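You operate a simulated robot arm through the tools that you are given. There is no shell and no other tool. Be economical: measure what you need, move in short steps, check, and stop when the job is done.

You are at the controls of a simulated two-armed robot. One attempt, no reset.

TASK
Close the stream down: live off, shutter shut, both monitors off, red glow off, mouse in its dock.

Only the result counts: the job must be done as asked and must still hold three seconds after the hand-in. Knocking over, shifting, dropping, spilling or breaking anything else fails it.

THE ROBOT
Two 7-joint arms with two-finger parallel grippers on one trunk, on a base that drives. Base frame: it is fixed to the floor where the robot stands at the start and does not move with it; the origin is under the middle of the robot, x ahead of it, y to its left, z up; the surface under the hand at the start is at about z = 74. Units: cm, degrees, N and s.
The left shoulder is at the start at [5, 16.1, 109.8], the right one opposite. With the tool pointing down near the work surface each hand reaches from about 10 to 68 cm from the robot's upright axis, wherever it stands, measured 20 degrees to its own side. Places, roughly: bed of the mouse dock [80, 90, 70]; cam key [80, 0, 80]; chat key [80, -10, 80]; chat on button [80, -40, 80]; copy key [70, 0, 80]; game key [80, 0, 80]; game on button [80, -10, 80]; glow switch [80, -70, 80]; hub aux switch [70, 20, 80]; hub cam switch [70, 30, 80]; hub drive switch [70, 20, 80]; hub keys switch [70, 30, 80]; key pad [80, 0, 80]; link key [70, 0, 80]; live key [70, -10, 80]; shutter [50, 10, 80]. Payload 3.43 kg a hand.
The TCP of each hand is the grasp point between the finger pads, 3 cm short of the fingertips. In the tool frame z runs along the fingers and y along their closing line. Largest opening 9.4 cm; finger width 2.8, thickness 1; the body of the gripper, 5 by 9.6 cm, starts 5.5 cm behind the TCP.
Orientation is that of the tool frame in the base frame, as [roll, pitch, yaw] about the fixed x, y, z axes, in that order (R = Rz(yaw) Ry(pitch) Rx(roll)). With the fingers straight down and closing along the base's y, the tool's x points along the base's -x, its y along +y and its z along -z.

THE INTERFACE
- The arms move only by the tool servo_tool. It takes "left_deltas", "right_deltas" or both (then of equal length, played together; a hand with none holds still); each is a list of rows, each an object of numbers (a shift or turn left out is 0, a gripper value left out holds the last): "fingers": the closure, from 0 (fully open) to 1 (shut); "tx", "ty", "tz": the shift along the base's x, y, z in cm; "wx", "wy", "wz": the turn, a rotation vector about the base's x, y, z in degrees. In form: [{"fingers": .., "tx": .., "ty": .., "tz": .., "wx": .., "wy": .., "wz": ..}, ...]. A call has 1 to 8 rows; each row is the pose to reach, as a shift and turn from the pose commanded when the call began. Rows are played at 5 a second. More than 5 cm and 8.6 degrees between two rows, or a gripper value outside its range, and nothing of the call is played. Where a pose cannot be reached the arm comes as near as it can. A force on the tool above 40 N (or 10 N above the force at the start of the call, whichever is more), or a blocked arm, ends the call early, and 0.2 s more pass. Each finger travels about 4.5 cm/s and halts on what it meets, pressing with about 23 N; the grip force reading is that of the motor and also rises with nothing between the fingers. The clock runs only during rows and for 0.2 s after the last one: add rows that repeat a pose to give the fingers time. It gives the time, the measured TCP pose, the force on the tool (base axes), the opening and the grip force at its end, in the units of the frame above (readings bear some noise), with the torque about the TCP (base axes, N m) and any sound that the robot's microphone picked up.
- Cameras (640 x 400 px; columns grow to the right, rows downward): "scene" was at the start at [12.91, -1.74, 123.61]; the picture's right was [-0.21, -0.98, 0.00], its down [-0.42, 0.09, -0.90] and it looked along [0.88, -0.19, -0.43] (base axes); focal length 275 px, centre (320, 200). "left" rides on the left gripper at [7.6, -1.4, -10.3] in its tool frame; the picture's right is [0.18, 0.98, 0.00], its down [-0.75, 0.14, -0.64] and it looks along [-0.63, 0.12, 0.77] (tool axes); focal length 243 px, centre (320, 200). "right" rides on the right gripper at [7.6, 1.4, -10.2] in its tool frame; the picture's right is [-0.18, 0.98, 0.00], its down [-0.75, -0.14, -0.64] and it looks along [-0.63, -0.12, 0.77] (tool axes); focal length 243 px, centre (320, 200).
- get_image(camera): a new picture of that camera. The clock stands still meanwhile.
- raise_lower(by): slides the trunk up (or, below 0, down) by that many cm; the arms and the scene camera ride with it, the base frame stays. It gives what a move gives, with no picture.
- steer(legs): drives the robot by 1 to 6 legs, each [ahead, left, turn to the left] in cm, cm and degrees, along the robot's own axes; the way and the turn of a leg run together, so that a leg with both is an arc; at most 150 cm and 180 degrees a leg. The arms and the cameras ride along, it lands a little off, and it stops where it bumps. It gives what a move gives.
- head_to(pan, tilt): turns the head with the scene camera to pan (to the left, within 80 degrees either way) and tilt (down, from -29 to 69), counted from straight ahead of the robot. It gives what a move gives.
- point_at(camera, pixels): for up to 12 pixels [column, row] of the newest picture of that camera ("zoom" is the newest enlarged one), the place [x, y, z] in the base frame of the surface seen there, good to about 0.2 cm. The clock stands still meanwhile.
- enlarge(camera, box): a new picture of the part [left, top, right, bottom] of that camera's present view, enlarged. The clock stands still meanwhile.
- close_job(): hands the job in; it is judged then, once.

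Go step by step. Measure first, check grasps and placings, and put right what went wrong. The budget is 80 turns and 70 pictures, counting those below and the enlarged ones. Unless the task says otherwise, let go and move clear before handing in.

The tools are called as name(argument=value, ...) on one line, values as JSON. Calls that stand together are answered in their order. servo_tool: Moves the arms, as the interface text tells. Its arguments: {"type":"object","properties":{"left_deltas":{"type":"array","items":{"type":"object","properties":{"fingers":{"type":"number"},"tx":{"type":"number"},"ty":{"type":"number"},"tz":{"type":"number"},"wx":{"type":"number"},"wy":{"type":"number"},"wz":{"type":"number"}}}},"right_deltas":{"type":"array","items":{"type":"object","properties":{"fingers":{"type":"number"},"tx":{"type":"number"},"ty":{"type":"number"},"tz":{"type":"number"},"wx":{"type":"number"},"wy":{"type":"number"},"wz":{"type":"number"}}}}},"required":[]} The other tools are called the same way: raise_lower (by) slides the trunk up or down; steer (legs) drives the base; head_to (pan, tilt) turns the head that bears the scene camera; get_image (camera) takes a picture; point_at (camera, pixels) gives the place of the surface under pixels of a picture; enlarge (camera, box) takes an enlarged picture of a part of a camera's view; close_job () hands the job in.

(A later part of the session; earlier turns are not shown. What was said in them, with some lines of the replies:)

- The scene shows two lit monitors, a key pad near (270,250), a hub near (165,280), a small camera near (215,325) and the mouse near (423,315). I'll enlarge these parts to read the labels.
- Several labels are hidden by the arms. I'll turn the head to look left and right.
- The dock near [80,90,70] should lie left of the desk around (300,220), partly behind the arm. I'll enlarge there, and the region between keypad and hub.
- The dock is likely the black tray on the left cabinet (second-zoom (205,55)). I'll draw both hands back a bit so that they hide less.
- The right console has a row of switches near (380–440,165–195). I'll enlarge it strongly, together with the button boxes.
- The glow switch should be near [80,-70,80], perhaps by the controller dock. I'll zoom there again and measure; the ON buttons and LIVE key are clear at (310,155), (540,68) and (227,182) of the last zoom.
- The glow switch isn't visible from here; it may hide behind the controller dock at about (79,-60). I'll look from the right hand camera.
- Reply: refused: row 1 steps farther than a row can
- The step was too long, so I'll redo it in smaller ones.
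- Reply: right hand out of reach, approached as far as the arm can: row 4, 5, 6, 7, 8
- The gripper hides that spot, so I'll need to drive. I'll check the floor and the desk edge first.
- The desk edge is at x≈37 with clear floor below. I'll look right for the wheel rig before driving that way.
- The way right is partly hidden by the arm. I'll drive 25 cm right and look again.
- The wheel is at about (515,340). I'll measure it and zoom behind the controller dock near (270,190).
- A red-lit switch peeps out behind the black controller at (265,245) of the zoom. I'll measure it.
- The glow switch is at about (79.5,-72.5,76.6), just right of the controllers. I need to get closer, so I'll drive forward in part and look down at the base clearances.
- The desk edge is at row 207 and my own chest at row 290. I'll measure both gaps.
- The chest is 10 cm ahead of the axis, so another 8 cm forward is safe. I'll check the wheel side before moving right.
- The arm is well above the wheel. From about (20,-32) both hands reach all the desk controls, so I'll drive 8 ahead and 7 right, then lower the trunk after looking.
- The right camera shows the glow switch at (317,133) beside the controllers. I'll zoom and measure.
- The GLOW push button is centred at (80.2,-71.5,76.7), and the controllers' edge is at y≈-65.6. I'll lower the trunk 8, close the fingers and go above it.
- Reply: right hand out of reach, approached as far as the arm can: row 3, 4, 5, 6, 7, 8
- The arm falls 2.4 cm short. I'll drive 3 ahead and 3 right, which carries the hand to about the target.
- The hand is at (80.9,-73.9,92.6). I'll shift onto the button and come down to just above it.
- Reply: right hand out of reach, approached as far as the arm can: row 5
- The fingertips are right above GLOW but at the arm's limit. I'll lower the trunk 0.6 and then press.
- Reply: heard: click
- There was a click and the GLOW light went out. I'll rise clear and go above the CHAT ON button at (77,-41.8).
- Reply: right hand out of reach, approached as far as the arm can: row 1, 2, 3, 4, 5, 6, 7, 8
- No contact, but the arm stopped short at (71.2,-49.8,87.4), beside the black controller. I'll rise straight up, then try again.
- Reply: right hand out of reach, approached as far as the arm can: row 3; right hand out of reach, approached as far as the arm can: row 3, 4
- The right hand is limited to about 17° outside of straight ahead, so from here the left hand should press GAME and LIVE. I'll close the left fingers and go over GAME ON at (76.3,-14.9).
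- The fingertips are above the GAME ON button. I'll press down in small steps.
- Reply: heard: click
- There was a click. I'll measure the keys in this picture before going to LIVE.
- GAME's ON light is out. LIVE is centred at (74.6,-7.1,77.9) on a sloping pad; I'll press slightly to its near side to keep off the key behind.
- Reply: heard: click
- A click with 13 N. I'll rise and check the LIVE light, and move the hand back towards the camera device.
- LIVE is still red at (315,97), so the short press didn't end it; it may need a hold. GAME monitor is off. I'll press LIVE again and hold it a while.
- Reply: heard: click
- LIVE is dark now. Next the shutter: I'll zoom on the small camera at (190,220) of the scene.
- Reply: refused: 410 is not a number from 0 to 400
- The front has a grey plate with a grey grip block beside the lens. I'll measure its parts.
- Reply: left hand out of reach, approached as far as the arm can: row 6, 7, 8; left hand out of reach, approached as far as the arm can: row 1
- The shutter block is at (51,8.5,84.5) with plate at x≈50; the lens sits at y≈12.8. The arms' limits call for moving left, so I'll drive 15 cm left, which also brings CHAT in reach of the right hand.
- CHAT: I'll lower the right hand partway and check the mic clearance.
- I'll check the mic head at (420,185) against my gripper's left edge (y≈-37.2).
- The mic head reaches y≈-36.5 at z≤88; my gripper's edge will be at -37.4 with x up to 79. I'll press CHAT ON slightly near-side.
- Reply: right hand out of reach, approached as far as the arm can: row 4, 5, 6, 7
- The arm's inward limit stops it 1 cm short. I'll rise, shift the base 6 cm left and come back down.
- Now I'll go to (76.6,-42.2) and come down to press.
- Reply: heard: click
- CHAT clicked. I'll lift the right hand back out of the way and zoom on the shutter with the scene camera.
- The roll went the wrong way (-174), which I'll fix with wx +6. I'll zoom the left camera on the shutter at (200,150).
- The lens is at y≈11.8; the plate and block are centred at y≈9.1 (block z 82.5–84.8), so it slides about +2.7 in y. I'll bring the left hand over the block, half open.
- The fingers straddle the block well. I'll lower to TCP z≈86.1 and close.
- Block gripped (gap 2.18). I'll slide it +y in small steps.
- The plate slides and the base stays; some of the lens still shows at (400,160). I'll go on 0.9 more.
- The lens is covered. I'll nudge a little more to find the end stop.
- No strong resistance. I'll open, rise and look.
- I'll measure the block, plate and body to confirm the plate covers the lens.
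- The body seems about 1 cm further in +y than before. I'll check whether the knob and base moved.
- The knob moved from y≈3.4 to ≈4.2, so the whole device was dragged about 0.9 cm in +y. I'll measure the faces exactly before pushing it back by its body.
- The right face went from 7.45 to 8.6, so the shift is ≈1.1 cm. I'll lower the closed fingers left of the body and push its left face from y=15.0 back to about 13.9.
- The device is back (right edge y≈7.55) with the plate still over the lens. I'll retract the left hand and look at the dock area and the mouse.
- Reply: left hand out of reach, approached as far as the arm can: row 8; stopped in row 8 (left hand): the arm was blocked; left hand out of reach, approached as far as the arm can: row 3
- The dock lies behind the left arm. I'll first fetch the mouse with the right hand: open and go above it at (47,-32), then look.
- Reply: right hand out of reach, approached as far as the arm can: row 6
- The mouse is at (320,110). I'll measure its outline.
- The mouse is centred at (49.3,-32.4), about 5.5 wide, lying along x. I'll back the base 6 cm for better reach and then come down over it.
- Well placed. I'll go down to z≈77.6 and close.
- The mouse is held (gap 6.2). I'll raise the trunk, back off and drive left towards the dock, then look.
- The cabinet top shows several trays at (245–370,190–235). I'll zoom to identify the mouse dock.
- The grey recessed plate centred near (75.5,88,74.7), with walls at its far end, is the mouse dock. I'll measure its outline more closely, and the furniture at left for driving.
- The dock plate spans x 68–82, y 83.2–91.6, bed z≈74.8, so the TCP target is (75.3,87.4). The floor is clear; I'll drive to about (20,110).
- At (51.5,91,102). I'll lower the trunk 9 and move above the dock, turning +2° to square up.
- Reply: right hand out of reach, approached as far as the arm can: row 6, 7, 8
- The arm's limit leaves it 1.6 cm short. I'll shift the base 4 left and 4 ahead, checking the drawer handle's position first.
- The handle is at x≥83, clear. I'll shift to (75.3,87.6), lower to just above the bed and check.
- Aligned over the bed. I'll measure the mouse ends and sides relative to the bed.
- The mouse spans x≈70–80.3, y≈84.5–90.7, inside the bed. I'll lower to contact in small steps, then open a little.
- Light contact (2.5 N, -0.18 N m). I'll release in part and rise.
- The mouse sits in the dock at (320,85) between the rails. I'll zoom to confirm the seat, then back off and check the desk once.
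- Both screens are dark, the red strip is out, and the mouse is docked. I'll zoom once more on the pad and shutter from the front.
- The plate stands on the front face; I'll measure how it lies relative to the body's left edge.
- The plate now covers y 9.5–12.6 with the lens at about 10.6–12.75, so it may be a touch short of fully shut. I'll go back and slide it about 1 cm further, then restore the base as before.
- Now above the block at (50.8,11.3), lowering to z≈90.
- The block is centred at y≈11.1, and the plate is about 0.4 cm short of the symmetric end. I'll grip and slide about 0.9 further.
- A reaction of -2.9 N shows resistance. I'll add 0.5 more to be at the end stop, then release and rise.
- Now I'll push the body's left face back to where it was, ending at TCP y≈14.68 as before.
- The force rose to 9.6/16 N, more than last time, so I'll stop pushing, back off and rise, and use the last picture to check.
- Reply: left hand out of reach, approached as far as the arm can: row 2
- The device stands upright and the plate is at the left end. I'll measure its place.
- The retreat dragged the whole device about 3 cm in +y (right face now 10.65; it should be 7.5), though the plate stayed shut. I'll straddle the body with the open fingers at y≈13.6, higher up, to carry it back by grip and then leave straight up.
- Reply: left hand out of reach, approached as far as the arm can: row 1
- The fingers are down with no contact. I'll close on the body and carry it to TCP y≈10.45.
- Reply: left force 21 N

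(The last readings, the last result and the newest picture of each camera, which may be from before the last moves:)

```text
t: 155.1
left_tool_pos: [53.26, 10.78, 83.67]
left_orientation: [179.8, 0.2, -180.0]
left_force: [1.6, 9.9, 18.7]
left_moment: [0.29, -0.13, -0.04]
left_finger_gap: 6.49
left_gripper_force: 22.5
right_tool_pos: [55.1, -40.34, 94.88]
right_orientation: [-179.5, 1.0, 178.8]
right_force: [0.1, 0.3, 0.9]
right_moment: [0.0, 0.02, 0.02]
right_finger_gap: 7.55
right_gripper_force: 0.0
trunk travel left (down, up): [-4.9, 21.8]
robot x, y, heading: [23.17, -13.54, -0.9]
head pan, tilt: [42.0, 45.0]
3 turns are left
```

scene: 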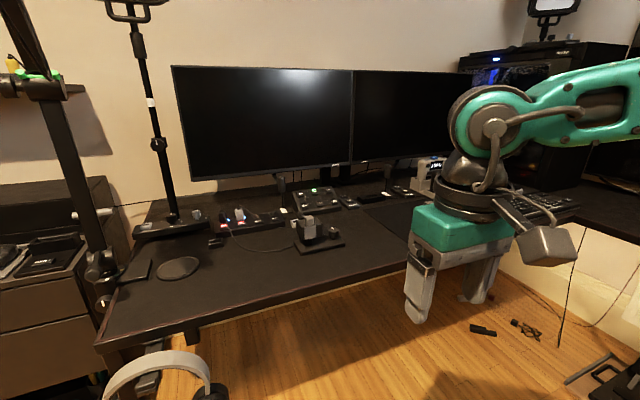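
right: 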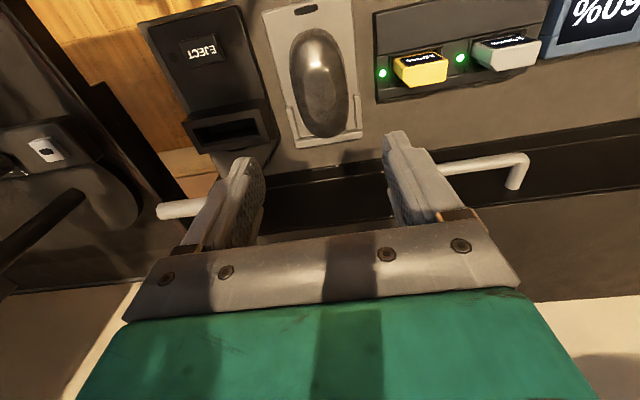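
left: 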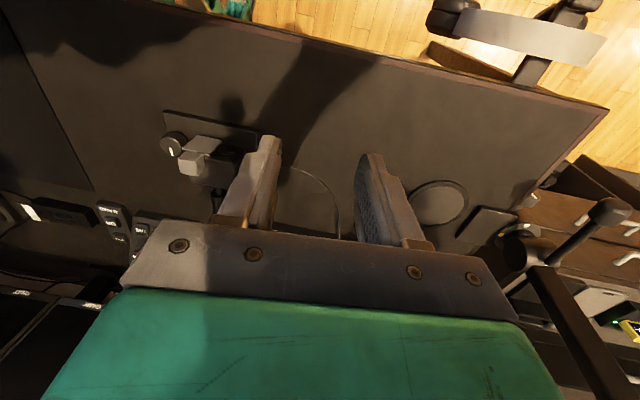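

The body (6.5 wide) is centred at y≈10.78, so its right face is at 7.5, as at the start. I'll open slightly, rise straight up and move clear.

servo_tool(left_deltas=[{"fingers": 0.25}, {"fingers": 0.2}, {"fingers": 0.2}, {"tz": 2}, {"tz": 5}, {"tz": 9}, {"tz": 13}, {"tz": 16}])

servo_tool(left_deltas=[{"tx": -3}, {"tx": -6}, {"tx": -9}])

point_at(camera="scene", pixels=[[332, 249], [309, 223], [280, 200]])

```text
t: 156.9
left_tool_pos: [52.98, 10.54, 99.7]
left_orientation: [179.9, -0.1, 179.9]
left_force: [-0.7, -0.1, -0.3]
left_moment: [0.03, 0.02, 0.01]
left_finger_gap: 7.54
left_gripper_force: 0.1
right_tool_pos: [55.15, -40.36, 94.78]
right_orientation: [-179.5, 0.8, 178.8]
right_force: [-1.2, 0.1, -0.3]
right_moment: [0.0, 0.03, -0.03]
right_finger_gap: 7.5
right_gripper_force: 0.0
trunk travel left (down, up): [-4.9, 21.8]
robot x, y, heading: [23.25, -13.43, -1.0]
head pan, tilt: [42.0, 45.0]
```

```text
t: 157.7
left_tool_pos: [44.19, 10.65, 99.63]
left_orientation: [179.8, 0.0, -180.0]
left_force: [1.1, -0.3, -0.8]
left_moment: [0.0, 0.0, -0.03]
left_finger_gap: 7.53
left_gripper_force: 0.1
right_tool_pos: [55.25, -40.43, 94.88]
right_orientation: [-179.5, 0.9, 178.9]
right_force: [0.1, 0.1, 0.9]
right_moment: [0.01, -0.03, 0.0]
right_finger_gap: 7.52
right_gripper_force: 0.0
trunk travel left (down, up): [-4.9, 21.8]
robot x, y, heading: [23.64, -13.92, -1.1]
head pan, tilt: [42.0, 45.0]
```

```text
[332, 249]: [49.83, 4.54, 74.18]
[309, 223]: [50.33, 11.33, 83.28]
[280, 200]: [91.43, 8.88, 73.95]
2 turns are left
```

Both hands are clear and empty, and no pictures are left, so I can't see the camera after its last move. By the gripper reading it is back about where it started. I'm handing in.

close_job()

```text
The job is handed in.
```

I handed the job in with every item done. The one part I couldn't check by eye at the end is the camera's final position.

- **Live:** off. A short press did nothing, so I held the key and its red light went out.
- **Monitors:** both screens are dark.
- **Red glow:** off; the switch clicked and the strip is dark.
- **Mouse:** sitting in its dock between the rails.
- **Shutter:** shut; the plate was at the left end, over the lens, in the last picture.
- **Camera:** it got dragged on the desk twice while I worked the shutter, the second time by about 3 cm. I carried it back, and by the gripper reading it is within a few millimetres of its starting place. I had no pictures left to check that, or to see that the plate stayed put during the last move.
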